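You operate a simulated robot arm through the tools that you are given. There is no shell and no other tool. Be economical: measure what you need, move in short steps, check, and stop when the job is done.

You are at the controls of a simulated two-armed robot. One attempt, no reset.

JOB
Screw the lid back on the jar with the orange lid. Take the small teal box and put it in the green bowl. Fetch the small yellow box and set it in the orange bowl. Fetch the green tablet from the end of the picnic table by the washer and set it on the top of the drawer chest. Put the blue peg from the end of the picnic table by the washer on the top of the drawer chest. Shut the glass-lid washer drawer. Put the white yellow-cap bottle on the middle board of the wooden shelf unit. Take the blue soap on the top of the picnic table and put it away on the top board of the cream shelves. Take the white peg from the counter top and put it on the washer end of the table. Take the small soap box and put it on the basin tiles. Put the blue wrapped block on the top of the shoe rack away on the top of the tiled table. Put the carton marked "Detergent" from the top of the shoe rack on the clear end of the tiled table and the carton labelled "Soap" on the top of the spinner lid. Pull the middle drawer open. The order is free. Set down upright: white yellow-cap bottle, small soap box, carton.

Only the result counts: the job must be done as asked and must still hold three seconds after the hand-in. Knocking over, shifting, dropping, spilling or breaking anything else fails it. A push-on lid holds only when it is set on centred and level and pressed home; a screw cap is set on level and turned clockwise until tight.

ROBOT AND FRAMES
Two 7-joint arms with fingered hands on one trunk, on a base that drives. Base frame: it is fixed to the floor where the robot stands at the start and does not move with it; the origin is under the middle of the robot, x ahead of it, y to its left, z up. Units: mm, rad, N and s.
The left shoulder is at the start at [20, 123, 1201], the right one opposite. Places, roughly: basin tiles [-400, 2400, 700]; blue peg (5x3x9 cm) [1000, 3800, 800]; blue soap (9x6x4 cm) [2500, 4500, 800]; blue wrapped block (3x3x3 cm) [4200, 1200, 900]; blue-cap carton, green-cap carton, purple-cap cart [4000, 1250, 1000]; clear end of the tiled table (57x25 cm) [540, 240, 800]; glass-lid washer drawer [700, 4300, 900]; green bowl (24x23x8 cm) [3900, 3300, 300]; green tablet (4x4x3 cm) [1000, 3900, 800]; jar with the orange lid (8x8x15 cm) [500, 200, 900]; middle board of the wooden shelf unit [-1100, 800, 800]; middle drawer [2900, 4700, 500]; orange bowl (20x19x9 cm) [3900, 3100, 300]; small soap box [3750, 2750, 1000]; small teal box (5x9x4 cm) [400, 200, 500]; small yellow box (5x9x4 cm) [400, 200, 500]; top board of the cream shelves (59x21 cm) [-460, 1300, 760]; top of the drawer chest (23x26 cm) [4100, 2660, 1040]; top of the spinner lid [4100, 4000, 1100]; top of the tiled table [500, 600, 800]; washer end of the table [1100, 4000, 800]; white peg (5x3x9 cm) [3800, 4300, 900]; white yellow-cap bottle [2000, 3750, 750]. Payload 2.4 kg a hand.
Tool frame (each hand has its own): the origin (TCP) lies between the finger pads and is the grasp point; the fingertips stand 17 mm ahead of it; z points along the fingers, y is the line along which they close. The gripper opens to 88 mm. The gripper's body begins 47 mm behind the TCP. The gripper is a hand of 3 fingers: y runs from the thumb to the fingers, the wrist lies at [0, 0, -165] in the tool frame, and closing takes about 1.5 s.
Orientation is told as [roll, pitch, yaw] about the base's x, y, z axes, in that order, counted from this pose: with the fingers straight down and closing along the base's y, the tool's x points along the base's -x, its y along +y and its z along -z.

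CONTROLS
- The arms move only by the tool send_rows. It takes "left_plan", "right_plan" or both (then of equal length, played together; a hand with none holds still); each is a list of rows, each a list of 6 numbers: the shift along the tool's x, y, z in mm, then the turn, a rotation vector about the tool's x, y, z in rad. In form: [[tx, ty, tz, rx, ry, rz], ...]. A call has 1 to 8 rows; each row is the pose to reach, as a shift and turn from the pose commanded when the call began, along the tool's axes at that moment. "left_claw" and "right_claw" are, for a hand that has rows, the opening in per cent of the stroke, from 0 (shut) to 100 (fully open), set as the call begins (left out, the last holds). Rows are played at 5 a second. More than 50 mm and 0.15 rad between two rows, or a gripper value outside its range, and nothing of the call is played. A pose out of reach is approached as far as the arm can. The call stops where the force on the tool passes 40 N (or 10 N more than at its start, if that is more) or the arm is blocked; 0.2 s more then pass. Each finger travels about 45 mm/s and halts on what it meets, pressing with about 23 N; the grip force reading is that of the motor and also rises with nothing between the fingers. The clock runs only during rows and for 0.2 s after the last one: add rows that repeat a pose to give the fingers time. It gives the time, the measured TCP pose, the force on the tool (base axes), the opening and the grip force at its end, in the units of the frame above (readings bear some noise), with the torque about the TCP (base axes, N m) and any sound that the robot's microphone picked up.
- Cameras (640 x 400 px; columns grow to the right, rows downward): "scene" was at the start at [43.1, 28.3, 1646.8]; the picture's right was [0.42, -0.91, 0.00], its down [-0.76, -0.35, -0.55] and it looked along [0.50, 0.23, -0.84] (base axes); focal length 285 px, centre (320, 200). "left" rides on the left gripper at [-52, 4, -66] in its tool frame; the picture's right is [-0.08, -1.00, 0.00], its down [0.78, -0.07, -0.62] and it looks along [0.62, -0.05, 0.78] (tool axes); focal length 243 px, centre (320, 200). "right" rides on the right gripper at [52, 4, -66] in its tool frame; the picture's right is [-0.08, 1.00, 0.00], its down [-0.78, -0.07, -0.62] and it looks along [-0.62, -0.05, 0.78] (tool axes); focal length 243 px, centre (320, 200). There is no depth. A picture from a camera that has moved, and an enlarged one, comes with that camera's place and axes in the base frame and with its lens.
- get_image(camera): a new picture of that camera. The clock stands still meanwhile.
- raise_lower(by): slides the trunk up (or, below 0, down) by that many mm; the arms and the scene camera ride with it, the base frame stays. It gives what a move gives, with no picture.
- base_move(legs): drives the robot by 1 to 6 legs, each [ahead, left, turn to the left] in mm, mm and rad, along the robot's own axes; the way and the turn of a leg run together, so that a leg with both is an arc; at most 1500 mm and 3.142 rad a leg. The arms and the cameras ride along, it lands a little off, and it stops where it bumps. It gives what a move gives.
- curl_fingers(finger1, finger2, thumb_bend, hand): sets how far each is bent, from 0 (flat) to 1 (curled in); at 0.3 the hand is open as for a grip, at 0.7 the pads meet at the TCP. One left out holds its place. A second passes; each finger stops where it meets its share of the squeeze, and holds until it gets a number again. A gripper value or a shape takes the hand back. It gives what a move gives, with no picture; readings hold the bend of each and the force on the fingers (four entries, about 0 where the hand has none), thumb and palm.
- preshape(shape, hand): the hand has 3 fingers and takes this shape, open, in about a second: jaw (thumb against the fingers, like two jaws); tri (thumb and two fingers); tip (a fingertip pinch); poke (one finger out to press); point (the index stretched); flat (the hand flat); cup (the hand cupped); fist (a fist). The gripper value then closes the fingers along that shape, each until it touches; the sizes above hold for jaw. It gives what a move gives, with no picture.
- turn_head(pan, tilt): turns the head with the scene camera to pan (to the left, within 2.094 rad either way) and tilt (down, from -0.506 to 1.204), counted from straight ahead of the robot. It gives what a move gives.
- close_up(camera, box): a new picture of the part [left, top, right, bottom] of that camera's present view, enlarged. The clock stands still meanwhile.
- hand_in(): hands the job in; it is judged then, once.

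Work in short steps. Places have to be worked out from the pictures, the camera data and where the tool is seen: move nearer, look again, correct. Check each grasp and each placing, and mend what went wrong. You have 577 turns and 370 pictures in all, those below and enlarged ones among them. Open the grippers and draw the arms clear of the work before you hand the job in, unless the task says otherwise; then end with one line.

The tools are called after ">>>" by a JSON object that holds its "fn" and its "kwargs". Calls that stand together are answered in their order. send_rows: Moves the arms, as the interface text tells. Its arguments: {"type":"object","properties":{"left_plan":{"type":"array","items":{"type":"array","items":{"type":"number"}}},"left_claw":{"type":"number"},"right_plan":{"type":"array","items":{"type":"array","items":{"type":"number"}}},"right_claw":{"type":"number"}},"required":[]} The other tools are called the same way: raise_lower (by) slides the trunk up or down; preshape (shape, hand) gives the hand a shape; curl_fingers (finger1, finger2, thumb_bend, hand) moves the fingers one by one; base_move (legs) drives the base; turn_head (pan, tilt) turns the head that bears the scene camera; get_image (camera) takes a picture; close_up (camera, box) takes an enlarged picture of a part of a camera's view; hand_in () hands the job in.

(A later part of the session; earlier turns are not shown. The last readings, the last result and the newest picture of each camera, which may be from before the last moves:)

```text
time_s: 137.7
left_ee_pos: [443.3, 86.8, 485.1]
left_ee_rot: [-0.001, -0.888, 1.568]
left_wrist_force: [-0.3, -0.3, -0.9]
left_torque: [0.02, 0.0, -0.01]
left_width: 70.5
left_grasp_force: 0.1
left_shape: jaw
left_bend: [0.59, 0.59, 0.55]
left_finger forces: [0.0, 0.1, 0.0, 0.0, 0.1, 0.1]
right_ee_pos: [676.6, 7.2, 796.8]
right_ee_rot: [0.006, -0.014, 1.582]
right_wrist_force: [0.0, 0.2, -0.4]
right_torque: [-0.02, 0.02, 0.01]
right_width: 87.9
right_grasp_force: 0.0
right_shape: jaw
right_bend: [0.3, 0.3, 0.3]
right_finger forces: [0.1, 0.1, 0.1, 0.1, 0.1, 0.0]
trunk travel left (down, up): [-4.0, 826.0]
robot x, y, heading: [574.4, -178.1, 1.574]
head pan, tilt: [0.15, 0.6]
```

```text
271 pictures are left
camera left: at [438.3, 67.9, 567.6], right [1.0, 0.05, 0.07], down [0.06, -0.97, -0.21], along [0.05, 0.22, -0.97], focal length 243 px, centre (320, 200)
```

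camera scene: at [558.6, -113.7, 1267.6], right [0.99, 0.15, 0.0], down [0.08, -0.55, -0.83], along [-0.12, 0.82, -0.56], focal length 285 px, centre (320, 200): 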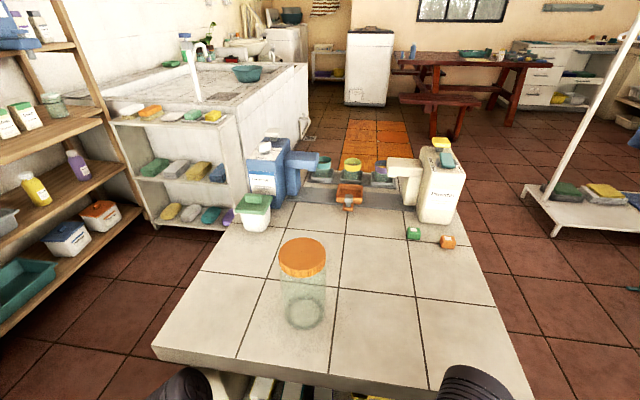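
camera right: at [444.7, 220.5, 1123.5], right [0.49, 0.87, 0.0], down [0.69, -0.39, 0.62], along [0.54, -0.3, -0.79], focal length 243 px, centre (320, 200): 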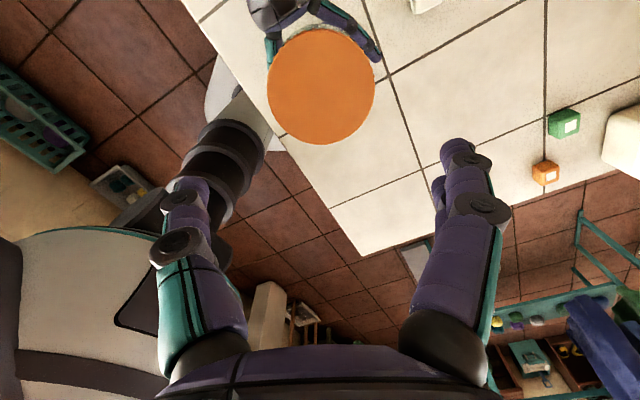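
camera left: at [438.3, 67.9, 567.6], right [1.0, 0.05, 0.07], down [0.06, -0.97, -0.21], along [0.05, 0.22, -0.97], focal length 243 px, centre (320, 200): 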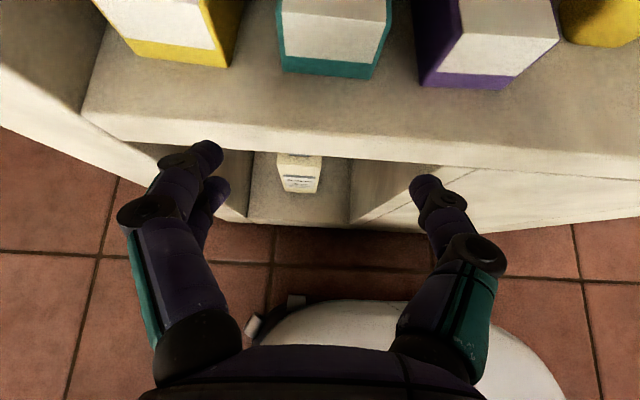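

Shelf top ≈ z 450, teal front at y≈165. Advance horizontally at z≈485.

>>> {"fn": "send_rows", "kwargs": {"left_plan": [[-19, 0, 23, 0, 0, 0], [-38, 0, 47, 0, 0, 0], [-47, 0, 58, 0, 0, 0], [-47, 0, 58, 0, 0, 0]]}}

>>> {"fn": "get_image", "kwargs": {"camera": "left"}}

```text
time_s: 138.3
left_ee_pos: [442.9, 102.6, 444.9]
left_ee_rot: [-0.003, -0.742, 1.573]
left_wrist_force: [-0.4, -0.3, 0.6]
left_torque: [-0.03, 0.0, 0.02]
left_width: 70.4
left_grasp_force: 0.0
left_shape: jaw
left_bend: [0.59, 0.59, 0.55]
left_finger forces: [0.0, 0.1, 0.0, 0.1, 0.0, 0.0]
right_ee_pos: [674.1, 12.1, 800.6]
right_ee_rot: [0.002, -0.011, 1.587]
right_wrist_force: [0.1, 0.5, -0.2]
right_torque: [0.0, 0.0, 0.02]
right_width: 87.8
right_grasp_force: 0.0
right_shape: jaw
right_bend: [0.3, 0.3, 0.3]
right_finger forces: [0.0, 0.0, 0.1, 0.0, 0.0, 0.0]
trunk travel left (down, up): [-4.0, 826.0]
robot x, y, heading: [574.8, -176.1, 1.583]
head pan, tilt: [0.15, 0.6]
stopped in row 3 (left hand): the arm was blocked; the commanded pose is now the measured one
```

```text
270 pictures are left
camera left: at [437.0, 96.3, 530.0], right [1.0, 0.06, 0.06], down [0.07, -1.0, -0.07], along [0.05, 0.07, -1.0], focal length 243 px, centre (320, 200)
```

left: 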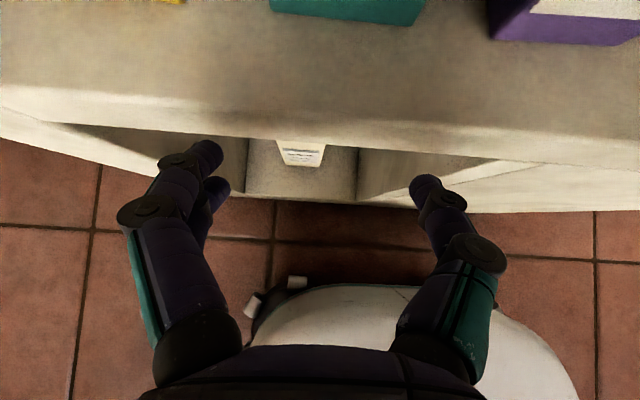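

The arm itself is blocked, probably the forearm on the table edge. I look at the left arm.

>>> {"fn": "turn_head", "kwargs": {"pan": 0.5, "tilt": 1.1}}

>>> {"fn": "get_image", "kwargs": {"camera": "scene"}}

>>> {"fn": "get_image", "kwargs": {"camera": "right"}}

```text
time_s: 139.2
left_ee_pos: [443.2, 105.1, 445.5]
left_ee_rot: [-0.005, -0.75, 1.574]
left_wrist_force: [0.3, -0.3, -1.0]
left_torque: [-0.04, 0.0, 0.0]
left_width: 70.6
left_grasp_force: 0.1
left_shape: jaw
left_bend: [0.59, 0.59, 0.55]
left_finger forces: [0.1, 0.0, 0.0, 0.0, 0.0, 0.1]
right_ee_pos: [674.9, 9.2, 798.8]
right_ee_rot: [0.002, -0.011, 1.585]
right_wrist_force: [0.0, -0.4, -0.3]
right_torque: [-0.03, 0.02, -0.02]
right_width: 88.1
right_grasp_force: 0.1
right_shape: jaw
right_bend: [0.3, 0.3, 0.3]
right_finger forces: [0.1, 0.0, 0.0, 0.1, 0.1, 0.1]
trunk travel left (down, up): [-4.0, 826.0]
robot x, y, heading: [573.3, -173.5, 1.581]
head pan, tilt: [0.499, 1.1]
```

```text
269 pictures are left
camera scene: at [539.2, -147.6, 1229.6], right [0.88, 0.48, 0.01], down [0.43, -0.78, -0.46], along [-0.22, 0.4, -0.89], focal length 285 px, centre (320, 200)
```

scene: 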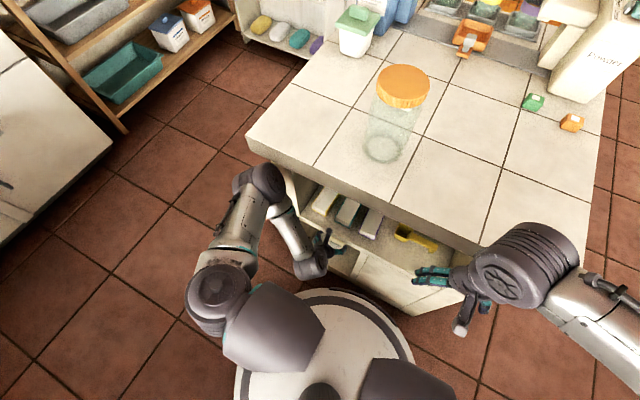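

```text
268 pictures are left
camera right: at [671.3, -43.5, 864.2], right [-1.0, 0.07, 0.0], down [0.06, 0.77, 0.63], along [0.04, 0.63, -0.78], focal length 243 px, centre (320, 200)
```

right: 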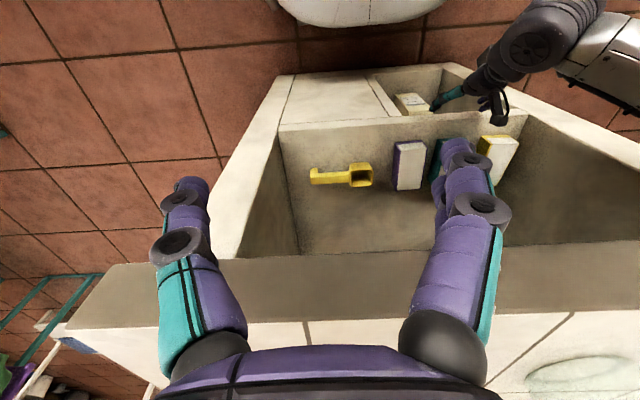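

The elbow juts ahead and hits the table. I back the base by 170 mm so the arm works more stretched, then extend.

>>> {"fn": "base_move", "kwargs": {"legs": [[-170, 0, 0]]}}

>>> {"fn": "send_rows", "kwargs": {"left_plan": [[-35, 0, -15, 0, -0.05, 0], [-60, 0, -5, 0, -0.1, 0], [-90, 0, 27, 0, -0.15, 0], [-120, 0, 60, 0, -0.15, 0], [-150, 0, 93, 0, -0.15, 0], [-150, 0, 93, 0, -0.15, 0]]}}

>>> {"fn": "get_image", "kwargs": {"camera": "scene"}}

>>> {"fn": "get_image", "kwargs": {"camera": "left"}}

```text
time_s: 140.7
left_ee_pos: [445.5, -64.0, 446.3]
left_ee_rot: [-0.001, -0.749, 1.568]
left_wrist_force: [0.8, 0.4, -0.3]
left_torque: [0.0, 0.01, -0.01]
left_width: 70.5
left_grasp_force: 0.1
left_shape: jaw
left_bend: [0.59, 0.59, 0.55]
left_finger forces: [0.0, 0.0, 0.0, 0.0, 0.1, 0.0]
right_ee_pos: [677.8, -157.9, 796.0]
right_ee_rot: [0.006, -0.008, 1.583]
right_wrist_force: [-0.3, -0.2, -0.5]
right_torque: [0.0, -0.02, 0.0]
right_width: 88.2
right_grasp_force: 0.1
right_shape: jaw
right_bend: [0.3, 0.3, 0.3]
right_finger forces: [0.0, 0.0, 0.0, 0.1, 0.1, 0.0]
trunk travel left (down, up): [-4.0, 826.0]
robot x, y, heading: [572.2, -345.9, 1.576]
head pan, tilt: [0.499, 1.1]
```

```text
time_s: 142.1
left_ee_pos: [445.7, 111.4, 479.4]
left_ee_rot: [-0.001, -0.897, 1.568]
left_wrist_force: [-0.7, -1.0, 0.2]
left_torque: [0.03, 0.02, -0.02]
left_width: 70.4
left_grasp_force: 0.1
left_shape: jaw
left_bend: [0.59, 0.59, 0.55]
left_finger forces: [0.0, 0.1, 0.0, 0.0, 0.1, 0.0]
right_ee_pos: [678.4, -158.0, 798.0]
right_ee_rot: [0.004, -0.007, 1.583]
right_wrist_force: [-0.5, 0.0, -0.9]
right_torque: [-0.02, 0.0, -0.01]
right_width: 87.8
right_grasp_force: 0.0
right_shape: jaw
right_bend: [0.3, 0.3, 0.3]
right_finger forces: [0.0, 0.0, 0.1, 0.0, 0.1, 0.0]
trunk travel left (down, up): [-4.0, 826.0]
robot x, y, heading: [570.9, -345.2, 1.573]
head pan, tilt: [0.499, 1.1]
```

```text
267 pictures are left
camera scene: at [543.1, -312.6, 1229.5], right [0.88, 0.48, 0.0], down [0.43, -0.78, -0.45], along [-0.22, 0.4, -0.89], focal length 285 px, centre (320, 200)
```

scene: 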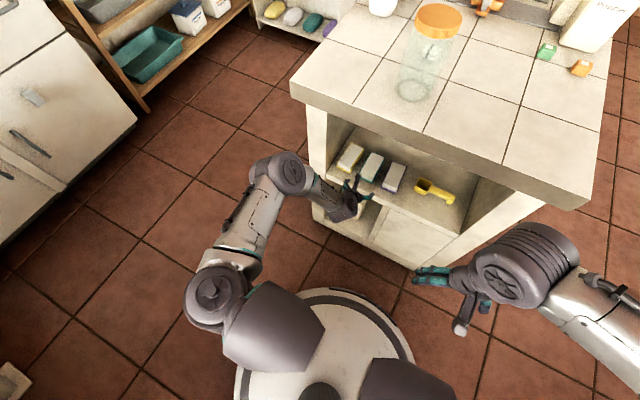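

```text
266 pictures are left
camera left: at [440.2, 91.5, 562.2], right [1.0, 0.05, 0.07], down [0.06, -0.97, -0.22], along [0.05, 0.23, -0.97], focal length 243 px, centre (320, 200)
```

left: 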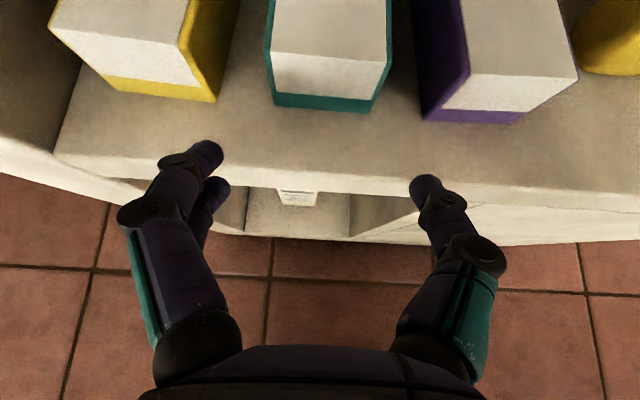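

Arm geometry is better now. Advance around the teal box.

>>> {"fn": "send_rows", "kwargs": {"left_plan": [[-10, 2, -5, 0, 0, 0], [-26, 2, 15, 0, 0, 0], [-40, 2, 35, 0, 0, 0], [-56, 2, 57, 0, 0, 0], [-56, 2, 57, 0, 0, 0]]}}

>>> {"fn": "get_image", "kwargs": {"camera": "left"}}

```text
time_s: 143.3
left_ee_pos: [443.4, 190.7, 487.2]
left_ee_rot: [-0.001, -0.897, 1.567]
left_wrist_force: [0.2, 0.4, -0.6]
left_torque: [0.0, 0.0, -0.02]
left_width: 70.6
left_grasp_force: 0.0
left_shape: jaw
left_bend: [0.59, 0.59, 0.55]
left_finger forces: [0.0, 0.3, 0.0, 0.1, 0.0, 0.0]
right_ee_pos: [677.4, -158.2, 798.0]
right_ee_rot: [0.006, -0.007, 1.583]
right_wrist_force: [-0.1, 0.2, -0.4]
right_torque: [-0.01, 0.0, -0.03]
right_width: 88.1
right_grasp_force: 0.0
right_shape: jaw
right_bend: [0.3, 0.3, 0.3]
right_finger forces: [0.0, 0.0, 0.0, 0.0, 0.1, 0.0]
trunk travel left (down, up): [-4.0, 826.0]
robot x, y, heading: [575.7, -345.8, 1.572]
head pan, tilt: [0.499, 1.1]
```

```text
265 pictures are left
camera left: at [438.2, 172.0, 569.8], right [1.0, 0.05, 0.07], down [0.06, -0.97, -0.22], along [0.05, 0.23, -0.97], focal length 243 px, centre (320, 200)
```

left: 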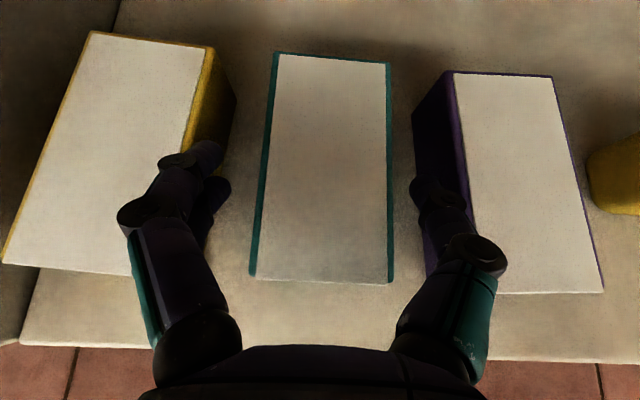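

Fingers straddle teal nicely. Lower ~20 mm and close.

>>> {"fn": "send_rows", "kwargs": {"left_plan": [[8, -2, 7, 0, 0, 0], [16, -2, 13, 0, 0, 0], [16, -2, 13, 0, 0, 0]]}}

>>> {"fn": "send_rows", "kwargs": {"left_plan": [[0, 0, 0, 0, 0, 0], [0, 0, 0, 0, 0, 0], [0, 0, 0, 0, 0, 0], [0, 0, 0, 0, 0, 0]], "left_claw": 30}}

>>> {"fn": "get_image", "kwargs": {"camera": "left"}}

```text
time_s: 144.1
left_ee_pos: [445.6, 190.7, 468.2]
left_ee_rot: [0.004, -0.901, 1.566]
left_wrist_force: [1.4, 2.1, 12.5]
left_torque: [0.1, 0.52, -0.09]
left_width: 70.0
left_grasp_force: 0.1
left_shape: jaw
left_bend: [0.59, 0.62, 0.55]
left_finger forces: [0.1, 12.4, 0.0, 0.1, 0.0, 0.0]
right_ee_pos: [678.9, -159.6, 798.3]
right_ee_rot: [0.005, -0.008, 1.583]
right_wrist_force: [0.3, -0.4, -0.1]
right_torque: [0.01, -0.01, -0.01]
right_width: 88.0
right_grasp_force: 0.1
right_shape: jaw
right_bend: [0.3, 0.3, 0.3]
right_finger forces: [0.0, 0.1, 0.0, 0.0, 0.0, 0.0]
trunk travel left (down, up): [-4.0, 826.0]
robot x, y, heading: [571.4, -346.2, 1.581]
head pan, tilt: [0.499, 1.1]
```

```text
time_s: 145.1
left_ee_pos: [444.2, 190.7, 467.6]
left_ee_rot: [0.003, -0.902, 1.569]
left_wrist_force: [-8.7, 2.3, 18.2]
left_torque: [0.15, 0.79, 0.02]
left_width: 43.6
left_grasp_force: 22.8
left_shape: jaw
left_bend: [0.71, 0.73, 0.71]
left_finger forces: [15.4, 23.1, 0.0, 0.0, 18.7, 0.0]
right_ee_pos: [678.4, -159.3, 798.7]
right_ee_rot: [0.006, -0.007, 1.581]
right_wrist_force: [0.8, -0.9, -0.1]
right_torque: [-0.02, -0.01, 0.01]
right_width: 87.7
right_grasp_force: 0.0
right_shape: jaw
right_bend: [0.3, 0.3, 0.3]
right_finger forces: [0.1, 0.1, 0.0, 0.0, 0.0, 0.0]
trunk travel left (down, up): [-4.0, 826.0]
robot x, y, heading: [575.0, -346.9, 1.577]
head pan, tilt: [0.499, 1.1]
```

```text
264 pictures are left
camera left: at [439.8, 170.8, 550.6], right [1.0, 0.05, 0.06], down [0.07, -0.97, -0.23], along [0.05, 0.23, -0.97], focal length 243 px, centre (320, 200)
```

left: 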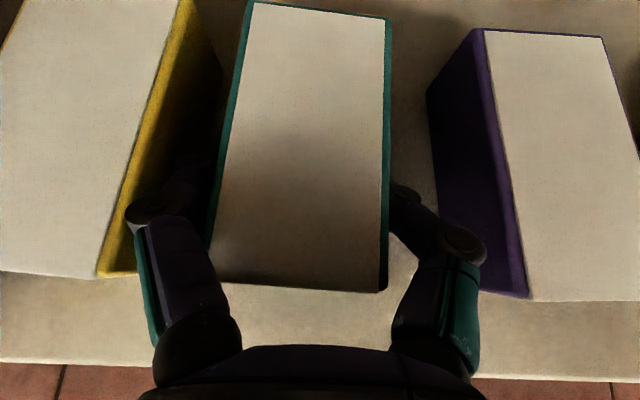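

Gripped (44 mm). Lift 40 mm and withdraw.

>>> {"fn": "send_rows", "kwargs": {"left_plan": [[-12, 0, -9, 0, 0, 0], [-31, 0, -25, 0, 0, 0], [-31, 0, -25, 0, 0, 0], [-12, 0, -49, 0, 0, 0], [12, 0, -80, 0, 0, 0], [40, 0, -115, 0, 0, 0], [62, 0, -142, 0, 0, 0], [62, 0, -142, 0, 0, 0]]}}

>>> {"fn": "get_image", "kwargs": {"camera": "left"}}

```text
time_s: 146.9
left_ee_pos: [445.0, 38.8, 508.1]
left_ee_rot: [0.0, -0.898, 1.572]
left_wrist_force: [0.0, -0.3, -1.7]
left_torque: [-0.02, -0.01, -0.01]
left_width: 43.7
left_grasp_force: 22.9
left_shape: jaw
left_bend: [0.71, 0.72, 0.7]
left_finger forces: [12.7, 11.0, 0.0, 0.0, 23.4, 0.1]
right_ee_pos: [677.7, -156.7, 796.8]
right_ee_rot: [0.005, -0.007, 1.585]
right_wrist_force: [-0.6, -0.1, -0.4]
right_torque: [-0.03, 0.03, -0.01]
right_width: 88.1
right_grasp_force: 0.0
right_shape: jaw
right_bend: [0.3, 0.3, 0.3]
right_finger forces: [0.1, 0.0, 0.0, 0.0, 0.0, 0.0]
trunk travel left (down, up): [-4.0, 826.0]
robot x, y, heading: [575.4, -348.1, 1.568]
head pan, tilt: [0.499, 1.1]
```

```text
263 pictures are left
camera left: at [440.4, 19.0, 591.2], right [1.0, 0.05, 0.07], down [0.07, -0.97, -0.22], along [0.05, 0.23, -0.97], focal length 243 px, centre (320, 200)
```

left: 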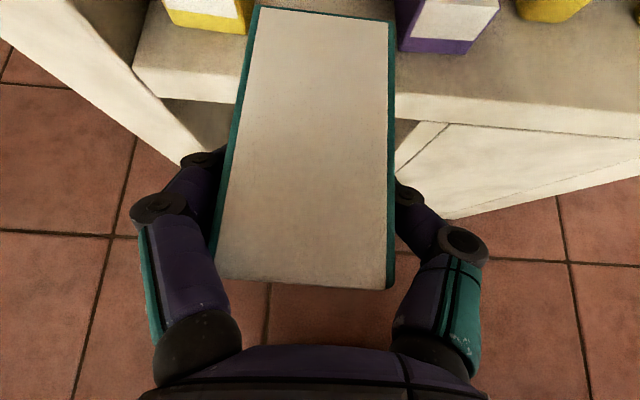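

Teal box secured. Now shift the base left so the right hand can reach the yellow box, keeping clear first.

>>> {"fn": "base_move", "kwargs": {"legs": [[-60, 0, 0], [0, 335, 0]]}}

>>> {"fn": "send_rows", "kwargs": {"right_plan": [[0, 0, 45, 0, -0.13, 0], [0, 0, 90, 0, -0.26, 0], [0, 0, 135, 0, -0.39, 0], [0, 0, 180, 0, -0.52, 0], [0, 0, 225, 0, -0.65, 0], [0, 0, 270, 0, -0.78, 0], [0, 0, 310, 0, -0.9, 0], [0, 0, 310, 0, -0.9, 0]], "right_claw": 80}}

>>> {"fn": "get_image", "kwargs": {"camera": "right"}}

>>> {"fn": "get_image", "kwargs": {"camera": "scene"}}

```text
time_s: 149.7
left_ee_pos: [109.6, -22.8, 509.1]
left_ee_rot: [-0.001, -0.899, 1.565]
left_wrist_force: [0.4, 0.1, -2.2]
left_torque: [-0.03, -0.03, 0.0]
left_width: 43.7
left_grasp_force: 23.3
left_shape: jaw
left_bend: [0.71, 0.72, 0.7]
left_finger forces: [12.7, 10.8, 0.0, 0.1, 23.4, 0.1]
right_ee_pos: [340.9, -219.8, 798.0]
right_ee_rot: [0.005, -0.007, 1.58]
right_wrist_force: [0.1, -0.5, -0.8]
right_torque: [0.01, -0.03, 0.02]
right_width: 87.9
right_grasp_force: 0.0
right_shape: jaw
right_bend: [0.3, 0.3, 0.3]
right_finger forces: [0.0, 0.0, 0.0, 0.0, 0.1, 0.0]
trunk travel left (down, up): [-4.0, 826.0]
robot x, y, heading: [236.6, -407.1, 1.57]
head pan, tilt: [0.499, 1.1]
```

```text
time_s: 151.5
left_ee_pos: [108.9, -22.1, 507.8]
left_ee_rot: [0.0, -0.899, 1.566]
left_wrist_force: [-0.6, -0.2, -2.0]
left_torque: [-0.05, -0.01, -0.02]
left_width: 43.7
left_grasp_force: 22.7
left_shape: jaw
left_bend: [0.71, 0.72, 0.7]
left_finger forces: [12.7, 10.7, 0.0, 0.0, 23.5, 0.1]
right_ee_pos: [339.8, -218.0, 487.6]
right_ee_rot: [0.008, -0.906, 1.573]
right_wrist_force: [0.9, -0.3, -0.3]
right_torque: [-0.03, 0.01, 0.01]
right_width: 70.5
right_grasp_force: 0.1
right_shape: jaw
right_bend: [0.59, 0.59, 0.55]
right_finger forces: [0.1, 0.0, 0.0, 0.0, 0.0, 0.1]
right hand out of reach, approached as far as the arm can: row 2, 3, 4, 5, 6
trunk travel left (down, up): [-4.0, 826.0]
robot x, y, heading: [236.1, -409.2, 1.573]
head pan, tilt: [0.499, 1.1]
```

```text
262 pictures are left
camera right: at [336.0, -302.5, 488.0], right [-1.0, 0.04, 0.07], down [0.07, -0.01, 1.0], along [0.04, 1.0, 0.01], focal length 243 px, centre (320, 200)
```

right: 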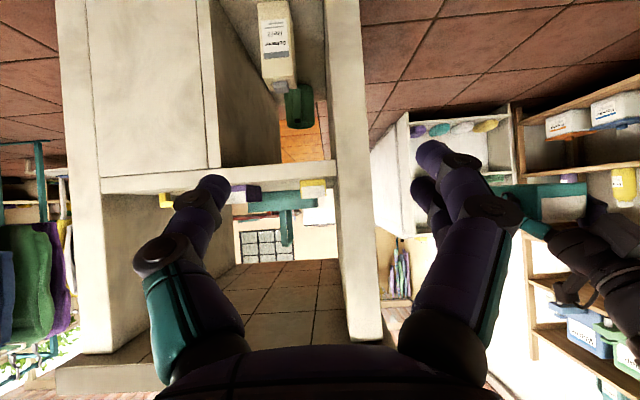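

```text
261 pictures are left
camera scene: at [205.5, -374.4, 1229.5], right [0.88, 0.48, 0.0], down [0.43, -0.78, -0.45], along [-0.22, 0.4, -0.89], focal length 285 px, centre (320, 200)
```

scene: 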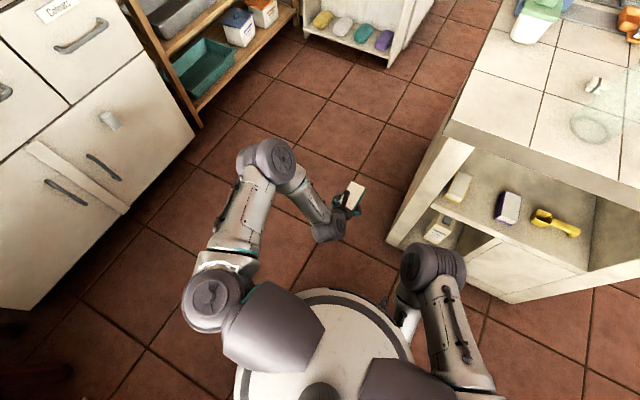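

Yellow box: x≈369, close to the compartment's left wall (~x 327). I drive up and narrow the opening to 70 %, aligning x.

>>> {"fn": "base_move", "kwargs": {"legs": [[65, 0, 0]]}}

>>> {"fn": "send_rows", "kwargs": {"right_plan": [[-20, -15, 25, 0, 0, 0], [-45, -30, 57, 0, 0, 0], [-75, -31, 95, 0, 0, 0], [-105, -31, 132, 0, 0, 0], [-135, -31, 169, 0, 0, 0], [-160, -31, 200, 0, 0, 0], [-160, -31, 200, 0, 0, 0]], "right_claw": 70}}

>>> {"fn": "get_image", "kwargs": {"camera": "right"}}

>>> {"fn": "get_image", "kwargs": {"camera": "scene"}}

```text
time_s: 152.5
left_ee_pos: [109.1, 42.0, 508.7]
left_ee_rot: [0.0, -0.897, 1.566]
left_wrist_force: [-1.0, 0.1, -2.3]
left_torque: [-0.05, -0.01, 0.01]
left_width: 43.7
left_grasp_force: 22.8
left_shape: jaw
left_bend: [0.71, 0.72, 0.7]
left_finger forces: [12.7, 10.8, 0.0, 0.1, 23.4, 0.0]
right_ee_pos: [340.4, -152.5, 489.1]
right_ee_rot: [0.008, -0.907, 1.575]
right_wrist_force: [-0.1, -0.9, -0.2]
right_torque: [-0.02, -0.01, -0.01]
right_width: 70.2
right_grasp_force: 0.1
right_shape: jaw
right_bend: [0.59, 0.59, 0.55]
right_finger forces: [0.0, 0.0, 0.0, 0.1, 0.0, 0.1]
trunk travel left (down, up): [-4.0, 826.0]
robot x, y, heading: [232.3, -340.0, 1.573]
head pan, tilt: [0.499, 1.1]
```

```text
time_s: 154.1
left_ee_pos: [108.3, 42.3, 509.2]
left_ee_rot: [0.001, -0.898, 1.566]
left_wrist_force: [0.0, 0.6, -2.4]
left_torque: [-0.02, -0.03, -0.02]
left_width: 43.7
left_grasp_force: 22.6
left_shape: jaw
left_bend: [0.71, 0.72, 0.7]
left_finger forces: [12.9, 10.9, 0.0, 0.1, 23.4, 0.0]
right_ee_pos: [373.1, 93.2, 537.6]
right_ee_rot: [0.019, -0.891, 1.57]
right_wrist_force: [0.3, -0.8, -0.1]
right_torque: [-0.02, -0.01, -0.01]
right_width: 61.6
right_grasp_force: 0.1
right_shape: jaw
right_bend: [0.67, 0.67, 0.64]
right_finger forces: [0.1, 0.0, 0.1, 0.0, 0.0, 0.0]
right hand out of reach, approached as far as the arm can: row 3, 4, 5, 6, 7
trunk travel left (down, up): [-4.0, 826.0]
robot x, y, heading: [234.1, -343.1, 1.575]
head pan, tilt: [0.499, 1.1]
```

```text
260 pictures are left
camera right: at [368.7, 9.2, 538.2], right [-1.0, 0.04, 0.08], down [0.08, 0.01, 1.0], along [0.04, 1.0, -0.01], focal length 243 px, centre (320, 200)
```

right: 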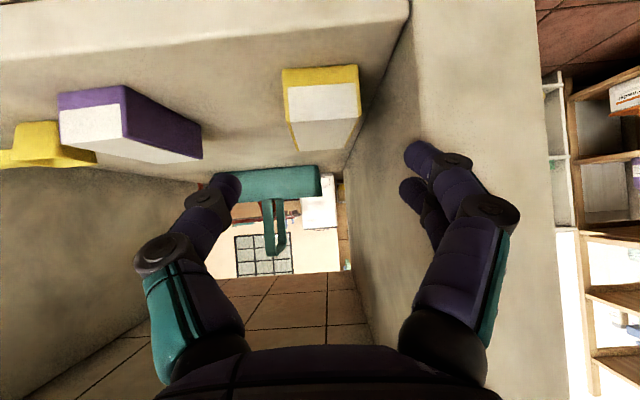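

```text
259 pictures are left
camera scene: at [204.9, -309.1, 1229.5], right [0.88, 0.48, 0.0], down [0.43, -0.78, -0.45], along [-0.22, 0.4, -0.89], focal length 285 px, centre (320, 200)
```

scene: 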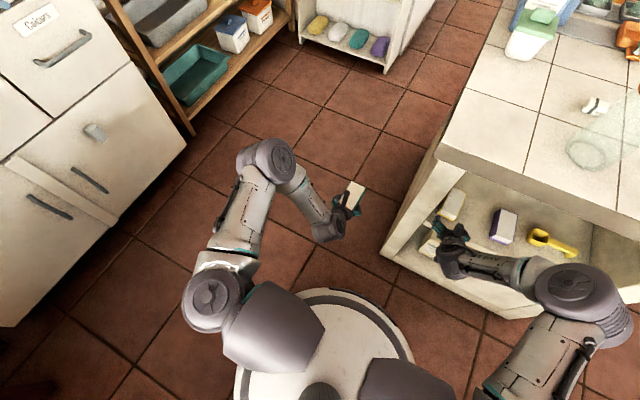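

Right arm falls short (elbow-out posture). I bring the base 60 mm closer and retry.

>>> {"fn": "base_move", "kwargs": {"legs": [[50, 0, 0]]}}

>>> {"fn": "send_rows", "kwargs": {"right_plan": [[10, 0, 8, 0, 0, 0], [20, 0, 16, 0, 0, 0], [36, 0, 28, 0, 0, 0], [36, 0, 28, 0, 0, 0]]}}

>>> {"fn": "get_image", "kwargs": {"camera": "right"}}

>>> {"fn": "get_image", "kwargs": {"camera": "scene"}}

```text
time_s: 155.0
left_ee_pos: [108.7, 91.0, 508.8]
left_ee_rot: [-0.001, -0.898, 1.568]
left_wrist_force: [0.2, 0.0, -1.4]
left_torque: [-0.04, -0.01, 0.02]
left_width: 43.8
left_grasp_force: 22.7
left_shape: jaw
left_bend: [0.71, 0.72, 0.7]
left_finger forces: [12.7, 10.8, 0.1, 0.0, 23.4, 0.0]
right_ee_pos: [373.5, 141.8, 537.0]
right_ee_rot: [0.018, -0.89, 1.57]
right_wrist_force: [0.0, -0.4, -0.3]
right_torque: [-0.03, 0.02, -0.03]
right_width: 61.3
right_grasp_force: 0.0
right_shape: jaw
right_bend: [0.67, 0.67, 0.64]
right_finger forces: [0.0, 0.0, 0.0, 0.0, 0.0, 0.0]
trunk travel left (down, up): [-4.0, 826.0]
robot x, y, heading: [234.6, -295.1, 1.571]
head pan, tilt: [0.499, 1.1]
```

```text
time_s: 156.0
left_ee_pos: [108.7, 91.5, 508.5]
left_ee_rot: [-0.001, -0.897, 1.567]
left_wrist_force: [0.3, 1.2, -1.9]
left_torque: [-0.03, -0.01, -0.01]
left_width: 43.9
left_grasp_force: 22.9
left_shape: jaw
left_bend: [0.71, 0.72, 0.7]
left_finger forces: [12.7, 10.8, 0.0, 0.0, 23.4, 0.0]
right_ee_pos: [372.8, 141.5, 530.9]
right_ee_rot: [0.017, -0.887, 1.569]
right_wrist_force: [-0.3, 0.6, 0.1]
right_torque: [0.0, 0.0, 0.0]
right_width: 61.5
right_grasp_force: 0.0
right_shape: jaw
right_bend: [0.67, 0.67, 0.64]
right_finger forces: [0.1, 0.0, 0.1, 0.0, 0.1, 0.0]
right hand out of reach, approached as far as the arm can: row 1, 2, 3, 4
trunk travel left (down, up): [-4.0, 826.0]
robot x, y, heading: [238.9, -294.2, 1.574]
head pan, tilt: [0.499, 1.1]
```

```text
258 pictures are left
camera right: at [368.9, 57.8, 532.0], right [-1.0, 0.04, 0.08], down [0.08, 0.01, 1.0], along [0.04, 1.0, -0.02], focal length 243 px, centre (320, 200)
```

right: 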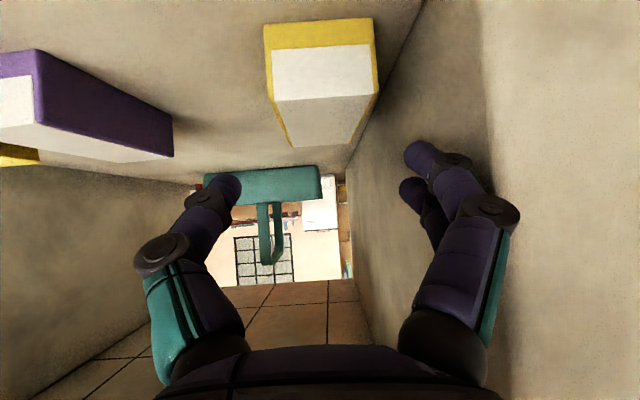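

```text
257 pictures are left
camera scene: at [205.4, -259.7, 1229.5], right [0.88, 0.48, 0.0], down [0.43, -0.78, -0.45], along [-0.22, 0.4, -0.89], focal length 285 px, centre (320, 200)
```

scene: 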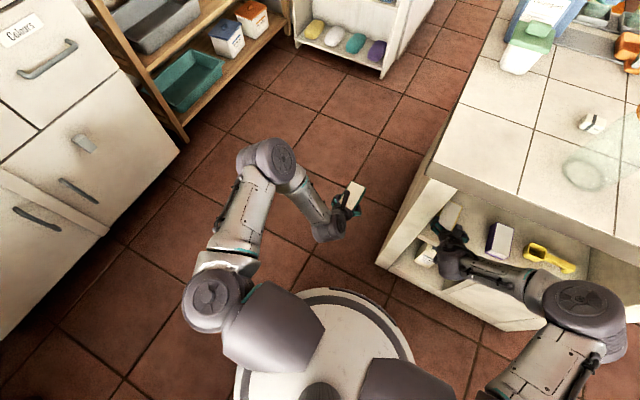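

The right arm's posture is limiting. I back out and re-approach with the arm configured as the left was (forward, outward).

>>> {"fn": "base_move", "kwargs": {"legs": [[-200, 0, 0]]}}

>>> {"fn": "send_rows", "kwargs": {"right_plan": [[-11, -15, -36, 0, 0.127, 0], [-22, -30, -72, 0, 0.254, 0], [-33, -46, -108, 0, 0.38, 0], [-44, -61, -144, 0, 0.507, 0], [-55, -76, -180, 0, 0.634, 0], [-66, -92, -216, 0, 0.76, 0], [-78, -107, -252, 0, 0.887, 0], [-78, -107, -252, 0, 0.887, 0]]}}

>>> {"fn": "get_image", "kwargs": {"camera": "scene"}}

```text
time_s: 157.6
left_ee_pos: [108.8, -105.8, 509.1]
left_ee_rot: [0.001, -0.896, 1.569]
left_wrist_force: [-0.3, 0.3, -1.6]
left_torque: [-0.03, 0.0, -0.02]
left_width: 43.6
left_grasp_force: 23.7
left_shape: jaw
left_bend: [0.71, 0.72, 0.7]
left_finger forces: [12.7, 10.8, 0.1, 0.0, 23.4, 0.0]
right_ee_pos: [371.8, -54.1, 531.1]
right_ee_rot: [0.017, -0.887, 1.571]
right_wrist_force: [1.1, -1.0, -0.1]
right_torque: [-0.01, 0.01, 0.03]
right_width: 61.7
right_grasp_force: 0.0
right_shape: jaw
right_bend: [0.67, 0.67, 0.64]
right_finger forces: [0.0, 0.0, 0.0, 0.0, 0.0, 0.0]
trunk travel left (down, up): [-4.0, 826.0]
robot x, y, heading: [238.3, -490.6, 1.569]
head pan, tilt: [0.499, 1.1]
```

```text
time_s: 159.4
left_ee_pos: [109.3, -105.2, 509.3]
left_ee_rot: [0.0, -0.897, 1.569]
left_wrist_force: [-0.5, -0.9, -1.5]
left_torque: [-0.02, -0.01, 0.04]
left_width: 43.6
left_grasp_force: 23.4
left_shape: jaw
left_bend: [0.71, 0.72, 0.7]
left_finger forces: [12.7, 10.8, 0.0, 0.0, 23.4, 0.0]
right_ee_pos: [486.0, -197.7, 748.5]
right_ee_rot: [0.012, 0.002, 1.585]
right_wrist_force: [0.3, 0.5, 0.1]
right_torque: [-0.02, 0.0, -0.02]
right_width: 61.7
right_grasp_force: 0.0
right_shape: jaw
right_bend: [0.67, 0.67, 0.64]
right_finger forces: [0.1, 0.0, 0.0, 0.0, 0.1, 0.1]
trunk travel left (down, up): [-4.0, 826.0]
robot x, y, heading: [238.6, -489.6, 1.578]
head pan, tilt: [0.499, 1.1]
```

```text
256 pictures are left
camera scene: at [205.7, -456.5, 1229.5], right [0.88, 0.48, 0.0], down [0.43, -0.78, -0.45], along [-0.22, 0.4, -0.89], focal length 285 px, centre (320, 200)
```

scene: 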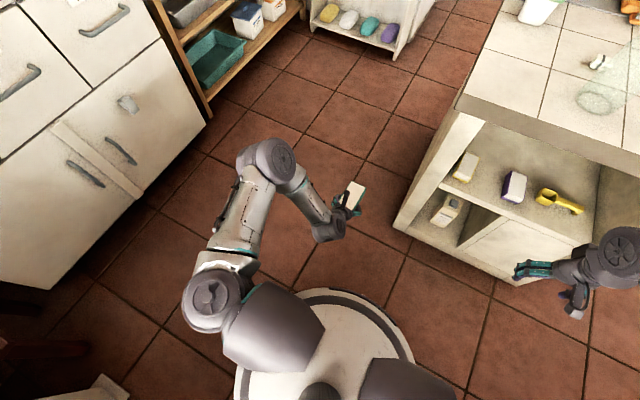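

Now tilt and lower as done with the left.

>>> {"fn": "send_rows", "kwargs": {"right_plan": [[0, 0, 40, 0, -0.13, 0], [0, 0, 80, 0, -0.26, 0], [0, 0, 120, 0, -0.39, 0], [0, 0, 160, 0, -0.52, 0], [0, 0, 200, 0, -0.65, 0], [0, 0, 240, 0, -0.78, 0], [0, 0, 265, 0, -0.9, 0], [0, 0, 265, 0, -0.9, 0]]}}

>>> {"fn": "send_rows", "kwargs": {"right_plan": [[0, 40, 0, 0, 0, 0], [0, 80, 0, 0, 0, 0], [0, 114, 0, 0, 0, 0], [0, 114, 0, 0, 0, 0]]}}

>>> {"fn": "get_image", "kwargs": {"camera": "scene"}}

```text
time_s: 161.2
left_ee_pos: [108.6, -105.0, 507.3]
left_ee_rot: [-0.001, -0.899, 1.569]
left_wrist_force: [-0.6, -0.5, -2.1]
left_torque: [-0.03, 0.0, -0.02]
left_width: 43.8
left_grasp_force: 22.3
left_shape: jaw
left_bend: [0.71, 0.72, 0.7]
left_finger forces: [12.7, 10.7, 0.0, 0.0, 23.4, 0.0]
right_ee_pos: [478.4, -199.1, 484.3]
right_ee_rot: [0.014, -0.901, 1.572]
right_wrist_force: [-0.8, -0.8, -0.1]
right_torque: [-0.02, 0.02, -0.04]
right_width: 61.9
right_grasp_force: 0.0
right_shape: jaw
right_bend: [0.67, 0.67, 0.64]
right_finger forces: [0.0, 0.0, 0.0, 0.1, 0.0, 0.0]
trunk travel left (down, up): [-4.0, 826.0]
robot x, y, heading: [239.3, -491.0, 1.572]
head pan, tilt: [0.499, 1.1]
```

```text
time_s: 162.2
left_ee_pos: [109.1, -104.5, 508.4]
left_ee_rot: [0.0, -0.899, 1.569]
left_wrist_force: [-0.5, -0.5, -3.0]
left_torque: [-0.04, -0.04, 0.01]
left_width: 43.9
left_grasp_force: 23.1
left_shape: jaw
left_bend: [0.71, 0.72, 0.7]
left_finger forces: [12.7, 10.8, 0.0, 0.0, 23.4, 0.1]
right_ee_pos: [365.7, -202.5, 484.8]
right_ee_rot: [0.017, -0.899, 1.571]
right_wrist_force: [0.4, -0.1, 0.5]
right_torque: [0.01, 0.01, 0.02]
right_width: 61.8
right_grasp_force: 0.0
right_shape: jaw
right_bend: [0.67, 0.67, 0.64]
right_finger forces: [0.0, 0.0, 0.0, 0.1, 0.1, 0.0]
trunk travel left (down, up): [-4.0, 826.0]
robot x, y, heading: [237.6, -489.1, 1.574]
head pan, tilt: [0.499, 1.1]
```

```text
255 pictures are left
camera scene: at [205.6, -456.4, 1229.5], right [0.88, 0.48, 0.0], down [0.43, -0.78, -0.45], along [-0.22, 0.4, -0.89], focal length 285 px, centre (320, 200)
```

scene: 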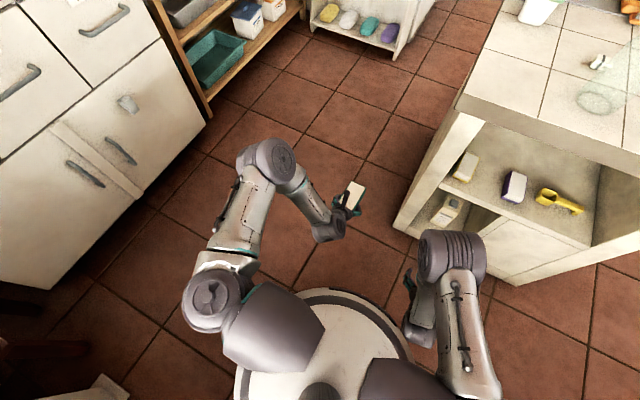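

Good posture now. Drive to axis y≈-345 and extend.

>>> {"fn": "base_move", "kwargs": {"legs": [[145, 0, 0]]}}

>>> {"fn": "send_rows", "kwargs": {"right_plan": [[-25, 0, 31, 0, 0, 0], [-50, -3, 63, 0, 0, 0], [-75, -5, 94, 0, 0, 0], [-100, -6, 125, 0, 0, 0], [-100, -6, 125, 0, 0, 0]]}}

>>> {"fn": "get_image", "kwargs": {"camera": "right"}}

>>> {"fn": "get_image", "kwargs": {"camera": "scene"}}

```text
time_s: 163.6
left_ee_pos: [107.4, 44.1, 509.5]
left_ee_rot: [0.001, -0.898, 1.572]
left_wrist_force: [-0.4, 0.1, -2.2]
left_torque: [-0.04, -0.02, -0.02]
left_width: 43.9
left_grasp_force: 22.8
left_shape: jaw
left_bend: [0.71, 0.72, 0.7]
left_finger forces: [12.8, 10.6, 0.0, 0.0, 23.3, 0.0]
right_ee_pos: [364.3, -52.9, 484.2]
right_ee_rot: [0.018, -0.899, 1.573]
right_wrist_force: [-0.4, -0.4, 0.0]
right_torque: [-0.01, 0.0, 0.04]
right_width: 61.6
right_grasp_force: 0.0
right_shape: jaw
right_bend: [0.67, 0.67, 0.64]
right_finger forces: [0.0, 0.0, 0.1, 0.0, 0.0, 0.0]
trunk travel left (down, up): [-4.0, 826.0]
robot x, y, heading: [235.6, -341.3, 1.577]
head pan, tilt: [0.499, 1.1]
```

```text
time_s: 164.8
left_ee_pos: [108.4, 44.3, 508.4]
left_ee_rot: [-0.001, -0.897, 1.571]
left_wrist_force: [-0.1, -0.2, -2.2]
left_torque: [-0.05, 0.0, 0.04]
left_width: 43.7
left_grasp_force: 23.1
left_shape: jaw
left_bend: [0.71, 0.72, 0.7]
left_finger forces: [12.8, 10.7, 0.1, 0.0, 23.4, 0.1]
right_ee_pos: [369.1, 108.1, 487.5]
right_ee_rot: [0.018, -0.899, 1.574]
right_wrist_force: [-1.1, 0.3, -0.3]
right_torque: [-0.01, -0.02, -0.01]
right_width: 61.7
right_grasp_force: 0.0
right_shape: jaw
right_bend: [0.67, 0.67, 0.64]
right_finger forces: [0.1, 0.0, 0.0, 0.0, 0.0, 0.1]
trunk travel left (down, up): [-4.0, 826.0]
robot x, y, heading: [235.1, -340.4, 1.575]
head pan, tilt: [0.499, 1.1]
```

```text
254 pictures are left
camera right: at [365.6, 23.0, 486.9], right [-1.0, 0.04, 0.08], down [0.08, 0.0, 1.0], along [0.04, 1.0, 0.0], focal length 243 px, centre (320, 200)
```

right: 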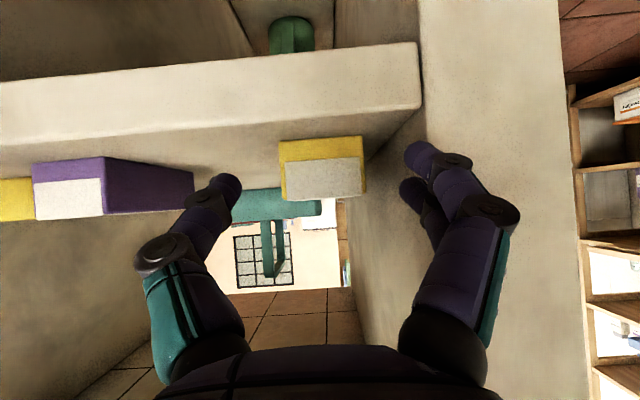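

```text
253 pictures are left
camera scene: at [205.0, -306.7, 1229.5], right [0.88, 0.48, 0.0], down [0.43, -0.78, -0.45], along [-0.22, 0.4, -0.89], focal length 285 px, centre (320, 200)
```

scene: 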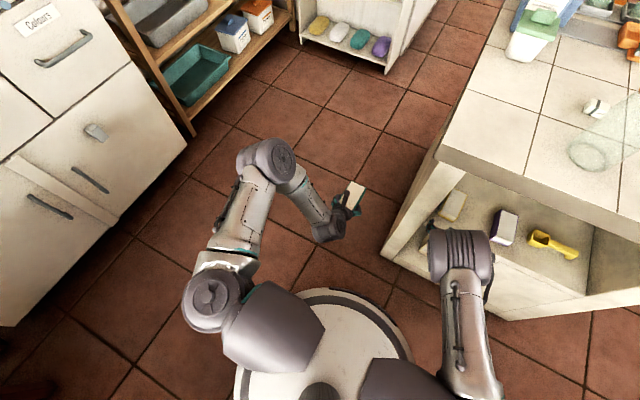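

Aligned: yellow centre x≈368.5, hand 369. Narrow to 66 % and advance partway.

>>> {"fn": "send_rows", "kwargs": {"right_plan": [[0, 0, 0, 0, 0, 0], [-8, 0, 20, 0, 0, 0], [-18, 0, 38, 0, 0, 0], [-25, 0, 52, 0, 0, 0], [-25, 0, 52, 0, 0, 0]], "right_claw": 66}}

>>> {"fn": "get_image", "kwargs": {"camera": "right"}}

```text
time_s: 166.0
left_ee_pos: [107.4, 44.5, 508.3]
left_ee_rot: [0.001, -0.897, 1.571]
left_wrist_force: [-0.1, 0.1, -1.4]
left_torque: [-0.01, -0.04, -0.01]
left_width: 43.6
left_grasp_force: 23.0
left_shape: jaw
left_bend: [0.71, 0.72, 0.7]
left_finger forces: [12.8, 10.8, 0.0, 0.1, 23.4, 0.0]
right_ee_pos: [366.8, 165.4, 473.2]
right_ee_rot: [0.018, -0.897, 1.573]
right_wrist_force: [0.1, -0.5, 0.7]
right_torque: [0.01, 0.03, 0.03]
right_width: 58.3
right_grasp_force: 0.0
right_shape: jaw
right_bend: [0.69, 0.69, 0.66]
right_finger forces: [0.0, 0.0, 0.0, 0.0, 0.1, 0.0]
trunk travel left (down, up): [-4.0, 826.0]
robot x, y, heading: [237.3, -344.3, 1.58]
head pan, tilt: [0.499, 1.1]
```

```text
252 pictures are left
camera right: at [364.0, 80.4, 472.9], right [-1.0, 0.04, 0.08], down [0.08, 0.0, 1.0], along [0.04, 1.0, 0.0], focal length 243 px, centre (320, 200)
```

right: 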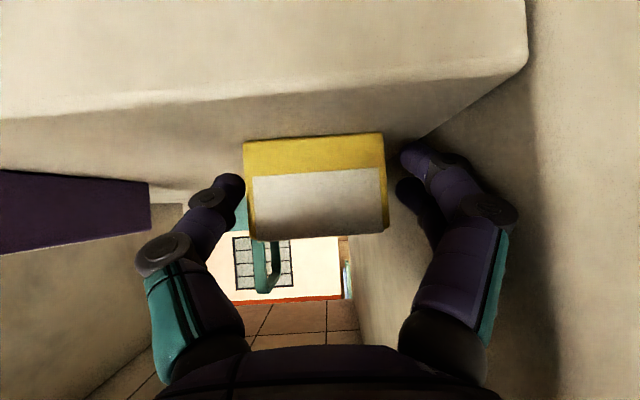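

Shift 2 mm toward +x, advance 28 mm, lower slightly, and close.

>>> {"fn": "send_rows", "kwargs": {"right_plan": [[0, -2, 0, 0, 0, 0], [-8, -2, 14, 0, 0, 0], [-14, -2, 25, 0, 0, 0], [-14, -2, 25, 0, 0, 0]]}}

>>> {"fn": "send_rows", "kwargs": {"right_plan": [[0, 0, 0, 0, 0, 0], [0, 0, 0, 0, 0, 0], [0, 0, 0, 0, 0, 0], [0, 0, 0, 0, 0, 0]], "right_claw": 30}}

>>> {"fn": "get_image", "kwargs": {"camera": "right"}}

```text
time_s: 167.0
left_ee_pos: [107.2, 44.4, 508.2]
left_ee_rot: [0.0, -0.896, 1.57]
left_wrist_force: [0.8, -0.6, -1.2]
left_torque: [-0.05, 0.02, 0.01]
left_width: 43.6
left_grasp_force: 23.3
left_shape: jaw
left_bend: [0.71, 0.72, 0.7]
left_finger forces: [12.7, 10.7, 0.0, 0.1, 23.4, 0.0]
right_ee_pos: [369.0, 192.8, 468.0]
right_ee_rot: [0.018, -0.901, 1.571]
right_wrist_force: [0.0, -0.5, 3.1]
right_torque: [0.0, 0.13, -0.02]
right_width: 58.0
right_grasp_force: 0.1
right_shape: jaw
right_bend: [0.7, 0.69, 0.66]
right_finger forces: [3.5, 0.0, 0.1, 0.0, 0.0, 0.0]
trunk travel left (down, up): [-4.0, 826.0]
robot x, y, heading: [239.1, -339.3, 1.574]
head pan, tilt: [0.499, 1.1]
```

```text
time_s: 168.0
left_ee_pos: [108.2, 44.4, 508.4]
left_ee_rot: [0.0, -0.898, 1.571]
left_wrist_force: [-0.3, -0.9, -0.5]
left_torque: [-0.02, 0.04, -0.02]
left_width: 43.7
left_grasp_force: 23.3
left_shape: jaw
left_bend: [0.71, 0.72, 0.7]
left_finger forces: [12.8, 10.7, 0.0, 0.0, 23.3, 0.0]
right_ee_pos: [369.4, 193.2, 467.8]
right_ee_rot: [0.018, -0.899, 1.572]
right_wrist_force: [-2.1, 1.1, 5.7]
right_torque: [0.09, 0.18, -0.03]
right_width: 44.0
right_grasp_force: 23.0
right_shape: jaw
right_bend: [0.73, 0.72, 0.7]
right_finger forces: [15.0, 11.7, 0.0, 0.0, 20.5, 0.0]
trunk travel left (down, up): [-4.0, 826.0]
robot x, y, heading: [235.6, -339.8, 1.578]
head pan, tilt: [0.499, 1.1]
```

```text
251 pictures are left
camera right: at [365.3, 108.6, 468.6], right [-1.0, 0.04, 0.08], down [0.08, 0.0, 1.0], along [0.04, 1.0, 0.0], focal length 243 px, centre (320, 200)
```

right: 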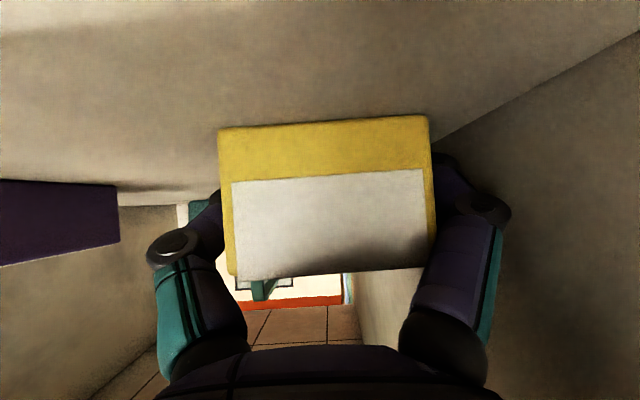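

Gripped. Lift 40 mm and withdraw.

>>> {"fn": "send_rows", "kwargs": {"right_plan": [[-12, 0, -9, 0, 0, 0], [-31, 0, -25, 0, 0, 0], [-31, 0, -25, 0, 0, 0], [-12, 0, -49, 0, 0, 0], [12, 0, -80, 0, 0, 0], [40, 0, -115, 0, 0, 0], [62, 0, -142, 0, 0, 0], [62, 0, -142, 0, 0, 0]]}}

>>> {"fn": "get_image", "kwargs": {"camera": "right"}}

```text
time_s: 169.8
left_ee_pos: [106.6, 43.9, 509.2]
left_ee_rot: [-0.001, -0.897, 1.571]
left_wrist_force: [-1.6, 0.1, -2.5]
left_torque: [-0.03, -0.04, -0.01]
left_width: 43.8
left_grasp_force: 23.2
left_shape: jaw
left_bend: [0.71, 0.72, 0.7]
left_finger forces: [12.8, 10.7, 0.0, 0.1, 23.4, 0.0]
right_ee_pos: [372.5, 44.3, 507.6]
right_ee_rot: [0.018, -0.899, 1.571]
right_wrist_force: [-0.2, -0.5, -1.9]
right_torque: [-0.06, 0.04, -0.01]
right_width: 43.7
right_grasp_force: 23.1
right_shape: jaw
right_bend: [0.73, 0.72, 0.7]
right_finger forces: [10.9, 11.5, 0.1, 0.0, 22.1, 0.0]
trunk travel left (down, up): [-4.0, 826.0]
robot x, y, heading: [233.5, -334.9, 1.578]
head pan, tilt: [0.499, 1.1]
```

```text
250 pictures are left
camera right: at [368.9, -41.6, 507.1], right [-1.0, 0.04, 0.08], down [0.08, 0.0, 1.0], along [0.04, 1.0, 0.0], focal length 243 px, centre (320, 200)
```

right: 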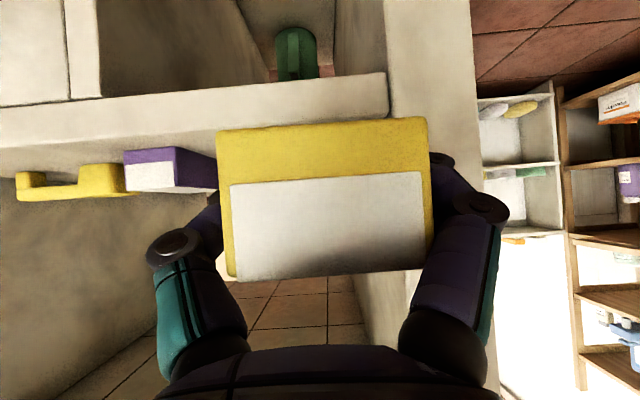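

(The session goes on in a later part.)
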